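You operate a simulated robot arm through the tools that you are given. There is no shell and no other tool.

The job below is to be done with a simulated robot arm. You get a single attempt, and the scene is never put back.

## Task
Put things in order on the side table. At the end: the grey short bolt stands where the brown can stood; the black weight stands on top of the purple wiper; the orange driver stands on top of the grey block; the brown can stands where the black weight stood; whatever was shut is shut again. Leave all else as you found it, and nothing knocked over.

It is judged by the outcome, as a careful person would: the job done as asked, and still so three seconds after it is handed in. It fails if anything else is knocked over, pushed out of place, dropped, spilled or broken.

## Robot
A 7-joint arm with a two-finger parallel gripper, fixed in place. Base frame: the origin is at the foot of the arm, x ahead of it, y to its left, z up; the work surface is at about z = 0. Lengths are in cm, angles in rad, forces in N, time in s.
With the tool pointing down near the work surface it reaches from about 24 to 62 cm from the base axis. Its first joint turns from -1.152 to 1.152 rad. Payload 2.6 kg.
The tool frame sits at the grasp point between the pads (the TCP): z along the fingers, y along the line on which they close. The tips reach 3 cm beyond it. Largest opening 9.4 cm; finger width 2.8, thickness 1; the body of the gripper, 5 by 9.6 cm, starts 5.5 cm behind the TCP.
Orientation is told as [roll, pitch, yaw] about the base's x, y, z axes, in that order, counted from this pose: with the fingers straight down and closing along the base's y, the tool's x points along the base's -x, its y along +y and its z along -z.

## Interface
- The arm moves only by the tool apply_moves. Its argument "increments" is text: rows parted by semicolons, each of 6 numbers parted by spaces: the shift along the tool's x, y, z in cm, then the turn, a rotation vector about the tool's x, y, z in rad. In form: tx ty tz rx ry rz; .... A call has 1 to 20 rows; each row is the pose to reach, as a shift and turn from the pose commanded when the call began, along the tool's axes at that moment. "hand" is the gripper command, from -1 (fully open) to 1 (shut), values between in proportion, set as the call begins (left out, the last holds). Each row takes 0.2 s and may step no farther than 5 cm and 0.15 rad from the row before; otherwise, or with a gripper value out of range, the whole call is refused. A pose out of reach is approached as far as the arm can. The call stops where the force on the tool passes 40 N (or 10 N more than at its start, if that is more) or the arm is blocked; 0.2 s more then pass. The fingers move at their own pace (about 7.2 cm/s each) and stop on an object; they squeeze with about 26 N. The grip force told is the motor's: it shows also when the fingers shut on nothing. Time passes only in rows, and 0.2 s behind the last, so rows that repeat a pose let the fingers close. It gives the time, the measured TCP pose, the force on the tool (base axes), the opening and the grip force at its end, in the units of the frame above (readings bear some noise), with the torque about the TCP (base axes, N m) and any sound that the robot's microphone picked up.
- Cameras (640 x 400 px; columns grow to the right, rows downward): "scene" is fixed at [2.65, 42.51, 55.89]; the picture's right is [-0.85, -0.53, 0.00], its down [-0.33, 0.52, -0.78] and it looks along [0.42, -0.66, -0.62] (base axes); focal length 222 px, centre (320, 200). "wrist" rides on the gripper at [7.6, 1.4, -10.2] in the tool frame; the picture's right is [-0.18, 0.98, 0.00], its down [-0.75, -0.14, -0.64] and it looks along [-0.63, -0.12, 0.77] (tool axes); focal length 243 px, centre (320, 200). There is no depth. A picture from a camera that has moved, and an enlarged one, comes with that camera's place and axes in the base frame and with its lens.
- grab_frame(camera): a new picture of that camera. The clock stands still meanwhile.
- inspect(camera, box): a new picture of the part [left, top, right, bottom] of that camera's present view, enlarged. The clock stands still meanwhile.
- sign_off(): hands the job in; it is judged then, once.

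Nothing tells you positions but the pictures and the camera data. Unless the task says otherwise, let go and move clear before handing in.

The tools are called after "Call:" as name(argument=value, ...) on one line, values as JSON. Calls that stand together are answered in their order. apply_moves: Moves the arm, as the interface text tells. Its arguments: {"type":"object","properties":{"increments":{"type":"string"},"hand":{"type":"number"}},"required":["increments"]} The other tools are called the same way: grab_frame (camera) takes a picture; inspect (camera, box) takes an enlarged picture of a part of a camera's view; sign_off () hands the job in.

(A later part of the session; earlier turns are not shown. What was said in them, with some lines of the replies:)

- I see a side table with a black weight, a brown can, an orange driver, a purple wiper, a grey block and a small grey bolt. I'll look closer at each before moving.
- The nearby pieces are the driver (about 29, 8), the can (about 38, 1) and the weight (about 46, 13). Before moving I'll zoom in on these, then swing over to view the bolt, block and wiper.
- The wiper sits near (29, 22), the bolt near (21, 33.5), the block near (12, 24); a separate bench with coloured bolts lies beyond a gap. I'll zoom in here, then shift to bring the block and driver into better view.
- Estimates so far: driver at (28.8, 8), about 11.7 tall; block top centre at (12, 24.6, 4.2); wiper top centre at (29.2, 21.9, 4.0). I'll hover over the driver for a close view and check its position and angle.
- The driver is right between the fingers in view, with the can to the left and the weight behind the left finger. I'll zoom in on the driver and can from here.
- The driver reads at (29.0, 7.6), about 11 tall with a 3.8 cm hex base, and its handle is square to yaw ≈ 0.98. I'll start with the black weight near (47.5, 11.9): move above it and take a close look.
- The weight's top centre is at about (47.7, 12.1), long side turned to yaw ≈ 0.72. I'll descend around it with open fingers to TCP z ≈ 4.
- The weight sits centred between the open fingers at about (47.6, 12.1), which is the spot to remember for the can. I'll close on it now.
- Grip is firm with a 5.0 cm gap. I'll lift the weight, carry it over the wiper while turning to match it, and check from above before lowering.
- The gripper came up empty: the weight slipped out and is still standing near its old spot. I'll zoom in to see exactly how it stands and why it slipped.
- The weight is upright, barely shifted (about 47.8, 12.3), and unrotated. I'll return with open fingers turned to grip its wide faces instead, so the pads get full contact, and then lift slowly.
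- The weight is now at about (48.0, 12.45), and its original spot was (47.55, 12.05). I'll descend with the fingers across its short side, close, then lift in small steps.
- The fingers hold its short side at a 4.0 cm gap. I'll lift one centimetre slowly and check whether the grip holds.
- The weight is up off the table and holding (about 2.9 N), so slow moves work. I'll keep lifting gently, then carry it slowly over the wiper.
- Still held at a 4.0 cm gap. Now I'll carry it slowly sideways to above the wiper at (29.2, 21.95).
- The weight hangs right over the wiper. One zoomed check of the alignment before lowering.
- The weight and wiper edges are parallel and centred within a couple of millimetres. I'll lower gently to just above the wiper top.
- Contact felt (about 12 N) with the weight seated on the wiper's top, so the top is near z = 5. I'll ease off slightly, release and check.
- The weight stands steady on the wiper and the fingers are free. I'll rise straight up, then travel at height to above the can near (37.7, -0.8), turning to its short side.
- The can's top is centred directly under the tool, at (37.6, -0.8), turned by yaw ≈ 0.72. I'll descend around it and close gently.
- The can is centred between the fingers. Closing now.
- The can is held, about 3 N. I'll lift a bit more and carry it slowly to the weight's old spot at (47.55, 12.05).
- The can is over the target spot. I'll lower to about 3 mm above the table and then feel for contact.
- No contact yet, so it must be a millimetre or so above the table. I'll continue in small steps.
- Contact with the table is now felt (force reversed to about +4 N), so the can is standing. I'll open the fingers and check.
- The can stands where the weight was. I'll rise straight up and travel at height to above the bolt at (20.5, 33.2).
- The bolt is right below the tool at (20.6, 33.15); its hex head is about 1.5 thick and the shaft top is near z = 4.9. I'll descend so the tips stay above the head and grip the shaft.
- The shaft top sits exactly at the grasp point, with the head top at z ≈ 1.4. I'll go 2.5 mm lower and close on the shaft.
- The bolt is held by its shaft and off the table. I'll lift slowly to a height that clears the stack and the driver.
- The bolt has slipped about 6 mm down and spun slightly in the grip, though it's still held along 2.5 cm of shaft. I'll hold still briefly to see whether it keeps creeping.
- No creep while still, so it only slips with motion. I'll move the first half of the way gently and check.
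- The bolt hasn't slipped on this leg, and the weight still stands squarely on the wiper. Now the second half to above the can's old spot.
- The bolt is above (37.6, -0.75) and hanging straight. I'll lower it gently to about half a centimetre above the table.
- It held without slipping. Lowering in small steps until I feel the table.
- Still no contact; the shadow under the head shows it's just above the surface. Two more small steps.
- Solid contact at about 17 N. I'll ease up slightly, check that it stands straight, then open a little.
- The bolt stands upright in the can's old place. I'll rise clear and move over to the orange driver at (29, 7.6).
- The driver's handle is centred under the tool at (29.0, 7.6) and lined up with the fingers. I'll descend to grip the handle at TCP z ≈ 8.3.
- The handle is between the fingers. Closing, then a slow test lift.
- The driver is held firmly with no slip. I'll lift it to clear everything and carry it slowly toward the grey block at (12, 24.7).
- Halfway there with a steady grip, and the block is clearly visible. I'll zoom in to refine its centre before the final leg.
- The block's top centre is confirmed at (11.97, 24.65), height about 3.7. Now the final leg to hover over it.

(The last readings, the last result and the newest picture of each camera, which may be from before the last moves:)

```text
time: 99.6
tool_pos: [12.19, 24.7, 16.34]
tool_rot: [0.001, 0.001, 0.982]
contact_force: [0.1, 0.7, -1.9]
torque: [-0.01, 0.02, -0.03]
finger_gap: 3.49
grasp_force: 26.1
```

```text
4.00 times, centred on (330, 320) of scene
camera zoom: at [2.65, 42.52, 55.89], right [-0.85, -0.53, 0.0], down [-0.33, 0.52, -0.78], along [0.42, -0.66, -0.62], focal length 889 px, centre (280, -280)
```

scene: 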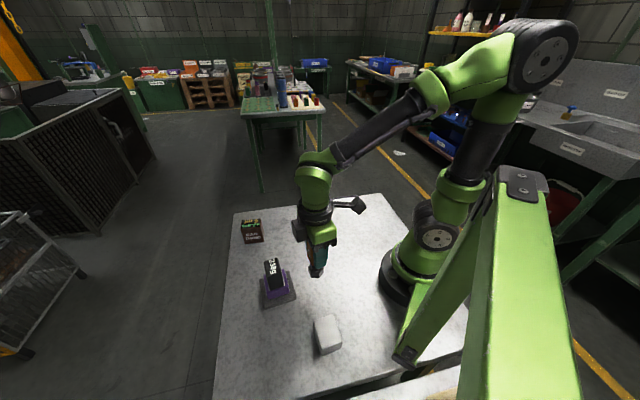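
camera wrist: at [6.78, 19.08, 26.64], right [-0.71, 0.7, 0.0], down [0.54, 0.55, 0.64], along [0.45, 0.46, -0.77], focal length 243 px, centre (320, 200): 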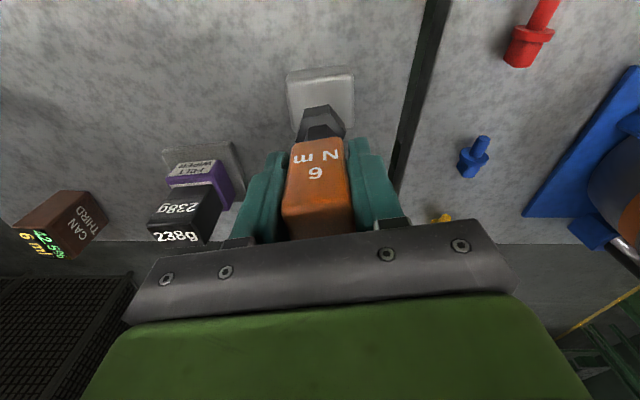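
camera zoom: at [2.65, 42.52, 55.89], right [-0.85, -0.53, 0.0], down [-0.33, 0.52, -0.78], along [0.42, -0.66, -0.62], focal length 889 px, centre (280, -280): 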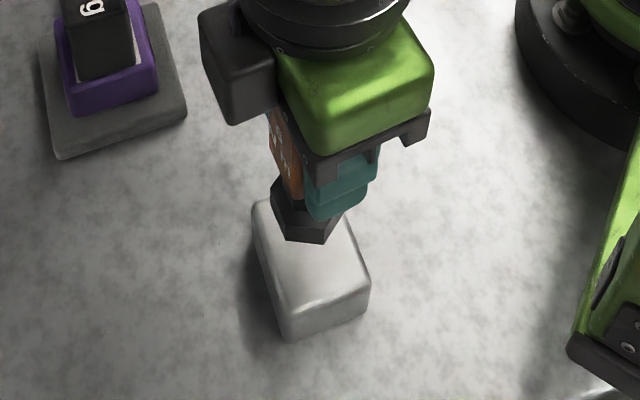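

Driver is right above the block, upright, within a millimetre or two of centre. I'll lower it gently to just above the block's top.

Call:
apply_moves(increments="0 0.05 0.15 0 0 0; 0 0.1 0.45 0 0 0; 0 0.1 0.85 0 0 0; 0 0.1 1.3 0 0 0; 0 0.1 1.8 0 0 0; 0 0.1 2.3 0 0 0; 0 0.1 2.7 0 0 0; 0 0.1 3 0 0 0; 0 0.1 3.2 0 0 0; 0 0.1 3.3 0 0 0")

Call:
inspect(camera="scene", box=[290, 290, 370, 360])

Call:
inspect(camera="wrist", box=[230, 40, 410, 190])

```text
time: 101.8
tool_pos: [12.0, 24.82, 12.91]
tool_rot: [-0.001, 0.0, 0.98]
contact_force: [0.8, 0.0, -0.8]
torque: [0.0, 0.02, 0.04]
finger_gap: 3.5
grasp_force: 25.6
```

```text
5.71 times, centred on (330, 325) of scene
camera zoom: at [2.65, 42.52, 55.89], right [-0.85, -0.53, 0.0], down [-0.33, 0.52, -0.78], along [0.42, -0.66, -0.62], focal length 1271 px, centre (263, -514)
```

zoom: 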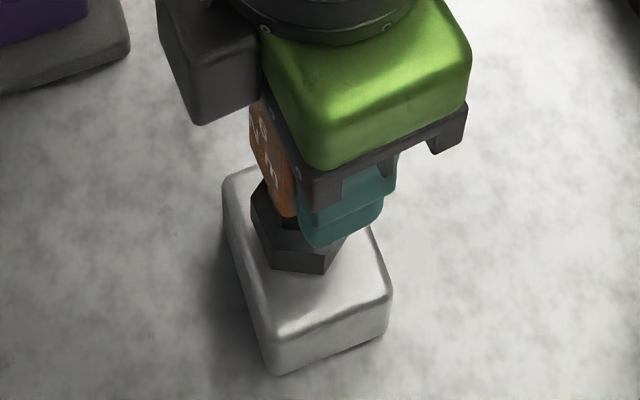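

```text
2.67 times, centred on (320, 115) of wrist
camera zoom: at [6.72, 19.1, 23.31], right [-0.71, 0.7, 0.0], down [0.54, 0.55, 0.64], along [0.45, 0.46, -0.77], focal length 647 px, centre (320, 427)
```

zoom: 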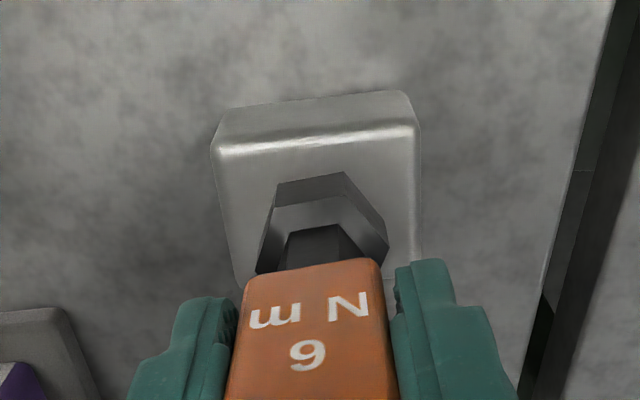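

About a centimetre above the block, centred to ~2 mm. Lowering in small steps now, nudging 1 mm outward.

Call:
apply_moves(increments="-0.05 0 0.1 0 0 0; -0.1 0 0.2 0 0 0; -0.1 0 0.3 0 0 0; -0.1 0 0.4 0 0 0; -0.1 0 0.4 0 0 0")

Call:
apply_moves(increments="0 0 0.05 0 0 0; 0 0 0.1 0 0 0; 0 0 0.15 0 0 0; 0 0 0.15 0 0 0")

```text
time: 103.0
tool_pos: [12.01, 24.82, 12.77]
tool_rot: [0.0, 0.001, 0.981]
contact_force: [0.2, -0.2, -1.6]
torque: [-0.01, -0.03, -0.01]
finger_gap: 3.51
grasp_force: 26.6
```

```text
time: 104.0
tool_pos: [12.09, 24.96, 12.61]
tool_rot: [-0.001, -0.002, 0.981]
contact_force: [-1.0, 0.8, -1.5]
torque: [0.03, 0.01, 0.0]
finger_gap: 3.49
grasp_force: 25.7
```

Call:
apply_moves(increments="0 0 0.05 0 0 0; 0 0 0.1 0 0 0; 0 0 0.1 0 0 0")

Call:
inspect(camera="scene", box=[300, 300, 350, 350])

```text
time: 104.8
tool_pos: [12.08, 24.82, 12.39]
tool_rot: [0.0, 0.0, 0.979]
contact_force: [-0.2, -0.1, -1.4]
torque: [-0.04, 0.03, 0.02]
finger_gap: 3.53
grasp_force: 25.8
```

```text
8.00 times, centred on (325, 325) of scene
camera zoom: at [2.65, 42.52, 55.89], right [-0.85, -0.53, 0.0], down [-0.33, 0.52, -0.78], along [0.42, -0.66, -0.62], focal length 1779 px, centre (280, -800)
```

zoom: 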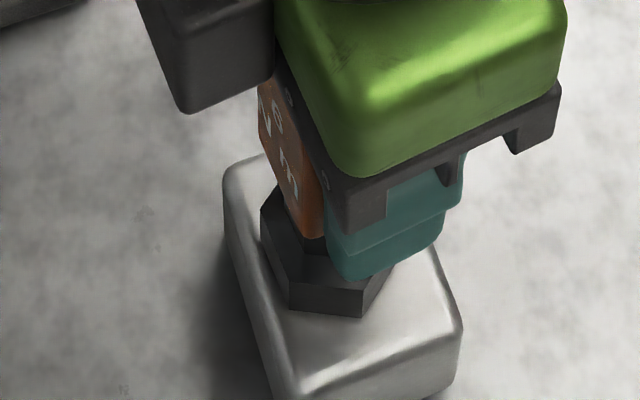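

Almost touching, and centred on the block's top. Another couple of millimetre steps.

Call:
apply_moves(increments="0 0 0.05 0 0 0; 0 0 0.1 0 0 0; 0 0 0.1 0 0 0")

Call:
apply_moves(increments="0 0 0.04 0 0 0; 0 0 0.08 0 0 0; 0 0 0.08 0 0 0")

```text
time: 105.6
tool_pos: [12.08, 24.86, 12.4]
tool_rot: [0.0, -0.003, 0.98]
contact_force: [0.3, 1.1, -1.2]
torque: [0.0, 0.0, 0.04]
finger_gap: 3.5
grasp_force: 26.2
```

```text
time: 106.4
tool_pos: [12.03, 24.81, 12.32]
tool_rot: [-0.001, 0.001, 0.981]
contact_force: [0.1, -0.4, -1.2]
torque: [0.01, -0.04, -0.04]
finger_gap: 3.51
grasp_force: 26.0
```

Call:
apply_moves(increments="0 0 0.04 0 0 0; 0 0 0.08 0 0 0; 0 0 0.08 0 0 0")

```text
time: 107.2
tool_pos: [11.97, 24.92, 12.3]
tool_rot: [-0.002, 0.001, 0.978]
contact_force: [-0.7, -0.3, 4.0]
torque: [-0.09, 0.05, -0.03]
finger_gap: 3.51
grasp_force: 26.3
```

Contact made (about +4 N), so the driver rests on the block. Releasing.

Call:
apply_moves(increments="0 0 0 0 0 0; 0 0 0 0 0 0; 0 0 0 0 0 0; 0 0 0 0 0 0", hand=-0.4)

Call:
grab_frame(camera="wrist")

Call:
inspect(camera="scene", box=[290, 290, 370, 360])

```text
time: 108.2
tool_pos: [12.02, 24.89, 12.18]
tool_rot: [0.001, 0.001, 0.98]
contact_force: [0.4, 0.1, 0.8]
torque: [-0.03, 0.02, -0.02]
finger_gap: 6.59
grasp_force: 0.0
```

```text
taken
camera wrist: at [6.71, 19.23, 22.51], right [-0.71, 0.7, 0.0], down [0.54, 0.55, 0.64], along [0.45, 0.46, -0.77], focal length 243 px, centre (320, 200)
```

wrist: 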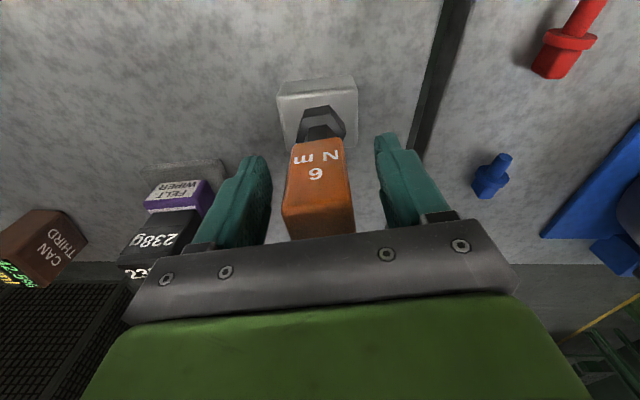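

```text
5.71 times, centred on (330, 325) of scene
camera zoom: at [2.65, 42.51, 55.89], right [-0.85, -0.53, 0.0], down [-0.33, 0.52, -0.78], along [0.42, -0.66, -0.62], focal length 1271 px, centre (263, -514)
```

zoom: 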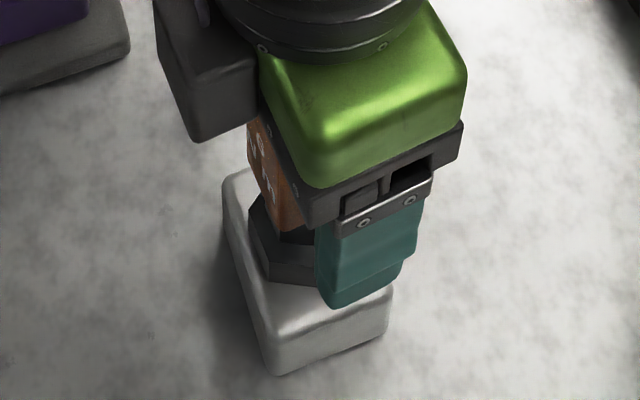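

The driver stands free on the block. I'll rise straight up slowly and clear, then check everything.

Call:
apply_moves(increments="0 0 -0.4 0 0 0; 0 0 -1.2 0 0 0; 0 0 -2.4 0 0 0; 0 0 -4 0 0 0; 0 0 -6 0 0 0; 0 0 -8 0 0 0; 0 0 -10 0 0 0; 0 0 -12 0 0 0; 0 0 -14 0 0 0; 0 0 -16 0 0 0")

Call:
grab_frame(camera="wrist")

Call:
grab_frame(camera="scene")

```text
time: 110.4
tool_pos: [12.06, 24.72, 28.29]
tool_rot: [-0.001, 0.001, 0.98]
contact_force: [0.0, 0.6, -0.4]
torque: [0.01, -0.02, 0.0]
finger_gap: 6.57
grasp_force: 0.1
```

```text
taken
camera wrist: at [6.77, 19.06, 38.6], right [-0.71, 0.7, 0.0], down [0.54, 0.55, 0.64], along [0.45, 0.46, -0.77], focal length 243 px, centre (320, 200)
```

wrist: 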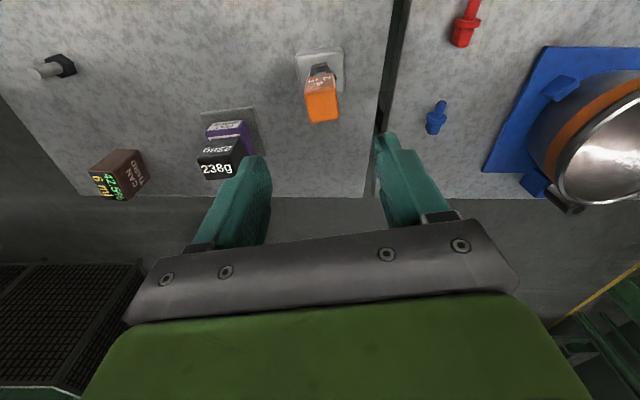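

```text
taken
```

scene: 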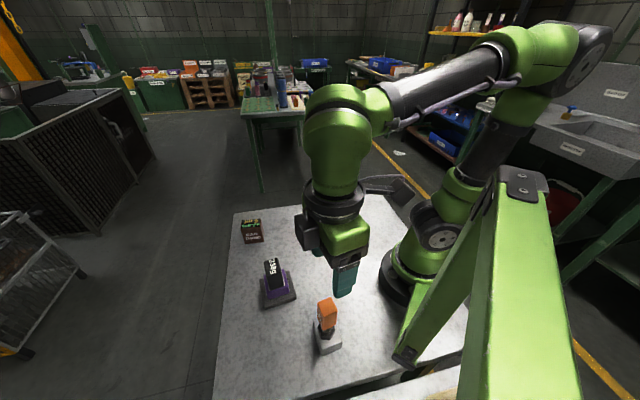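

Everything looks in place: driver on block, weight on wiper, can and bolt moved. I'll move the arm back near its starting pose and compare with the first pictures.

Call:
apply_moves(increments="0.14 -2.55 -0.6 0 0 0.098; 0.29 -5.1 -1.2 0 0 0.196; 0.43 -7.65 -1.8 0 0 0.294; 0.57 -10.2 -2.4 0 0 0.392; 0.72 -12.75 -3 0 0 0.49; 0.86 -15.3 -3.6 0 0 0.588; 1 -17.85 -4.2 0 0 0.686; 1.14 -20.4 -4.8 0 0 0.784; 1.29 -22.95 -5.4 0 0 0.882; 1.43 -25.5 -6 0 0 0.98; 1.43 -25.5 -6 0 0 0.98", hand=-1)

Call:
inspect(camera="scene", box=[220, 190, 380, 290])

Call:
inspect(camera="scene", box=[220, 270, 380, 370])

Call:
inspect(camera="wrist", box=[200, 0, 460, 170])

```text
time: 112.8
tool_pos: [32.5, 9.48, 34.36]
tool_rot: [0.001, 0.001, -0.001]
contact_force: [1.4, -0.1, -0.1]
torque: [0.02, 0.01, 0.02]
finger_gap: 9.4
grasp_force: 0.0
```

```text
4.00 times, centred on (300, 240) of scene
camera zoom: at [2.65, 42.51, 55.89], right [-0.85, -0.53, 0.0], down [-0.33, 0.52, -0.78], along [0.42, -0.66, -0.62], focal length 889 px, centre (400, 40)
```

zoom: 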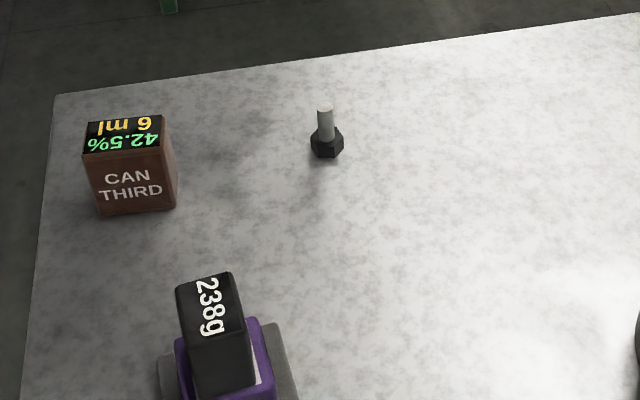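

```text
4.00 times, centred on (300, 320) of scene
camera zoom: at [2.65, 42.51, 55.89], right [-0.85, -0.53, 0.0], down [-0.33, 0.52, -0.78], along [0.42, -0.66, -0.62], focal length 889 px, centre (400, -280)
```

zoom: 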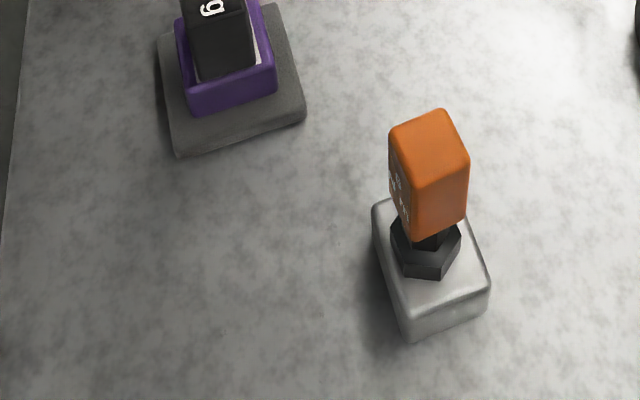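

```text
2.35 times, centred on (330, 85) of wrist
camera zoom: at [24.99, 10.78, 44.61], right [0.19, 0.98, 0.0], down [0.75, -0.14, 0.64], along [0.63, -0.12, -0.77], focal length 571 px, centre (296, 471)
```

zoom: 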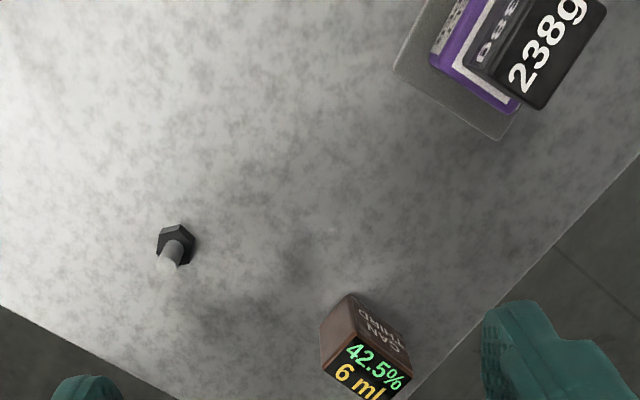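

All four items are where they should be and standing steady: bolt in the can's place, weight on the wiper, driver on the block, can in the weight's place. The wiper and block haven't moved, nothing needed shutting, and the arm is clear, so I'm handing in.

Call:
sign_off()

```text
The job is handed in.
```

The side table is in order and I have handed the job in; the final pictures show every piece standing where you asked.

- **Grey short bolt:** it stands where the brown can stood.
- **Black weight:** it stands centred on top of the purple wiper.
- **Orange driver:** it stands centred on top of the grey block.
- **Brown can:** it stands where the black weight stood, kept upright the whole way.

The wiper and the block are where I found them, and I saw nothing on the table that was shut, so nothing needed shutting again. The arm let go of everything and is back near its starting pose.

On my first try the weight slipped out of the grip. It stayed upright and shifted about half a centimetre. I then gripped it across its wide faces and moved it more slowly.
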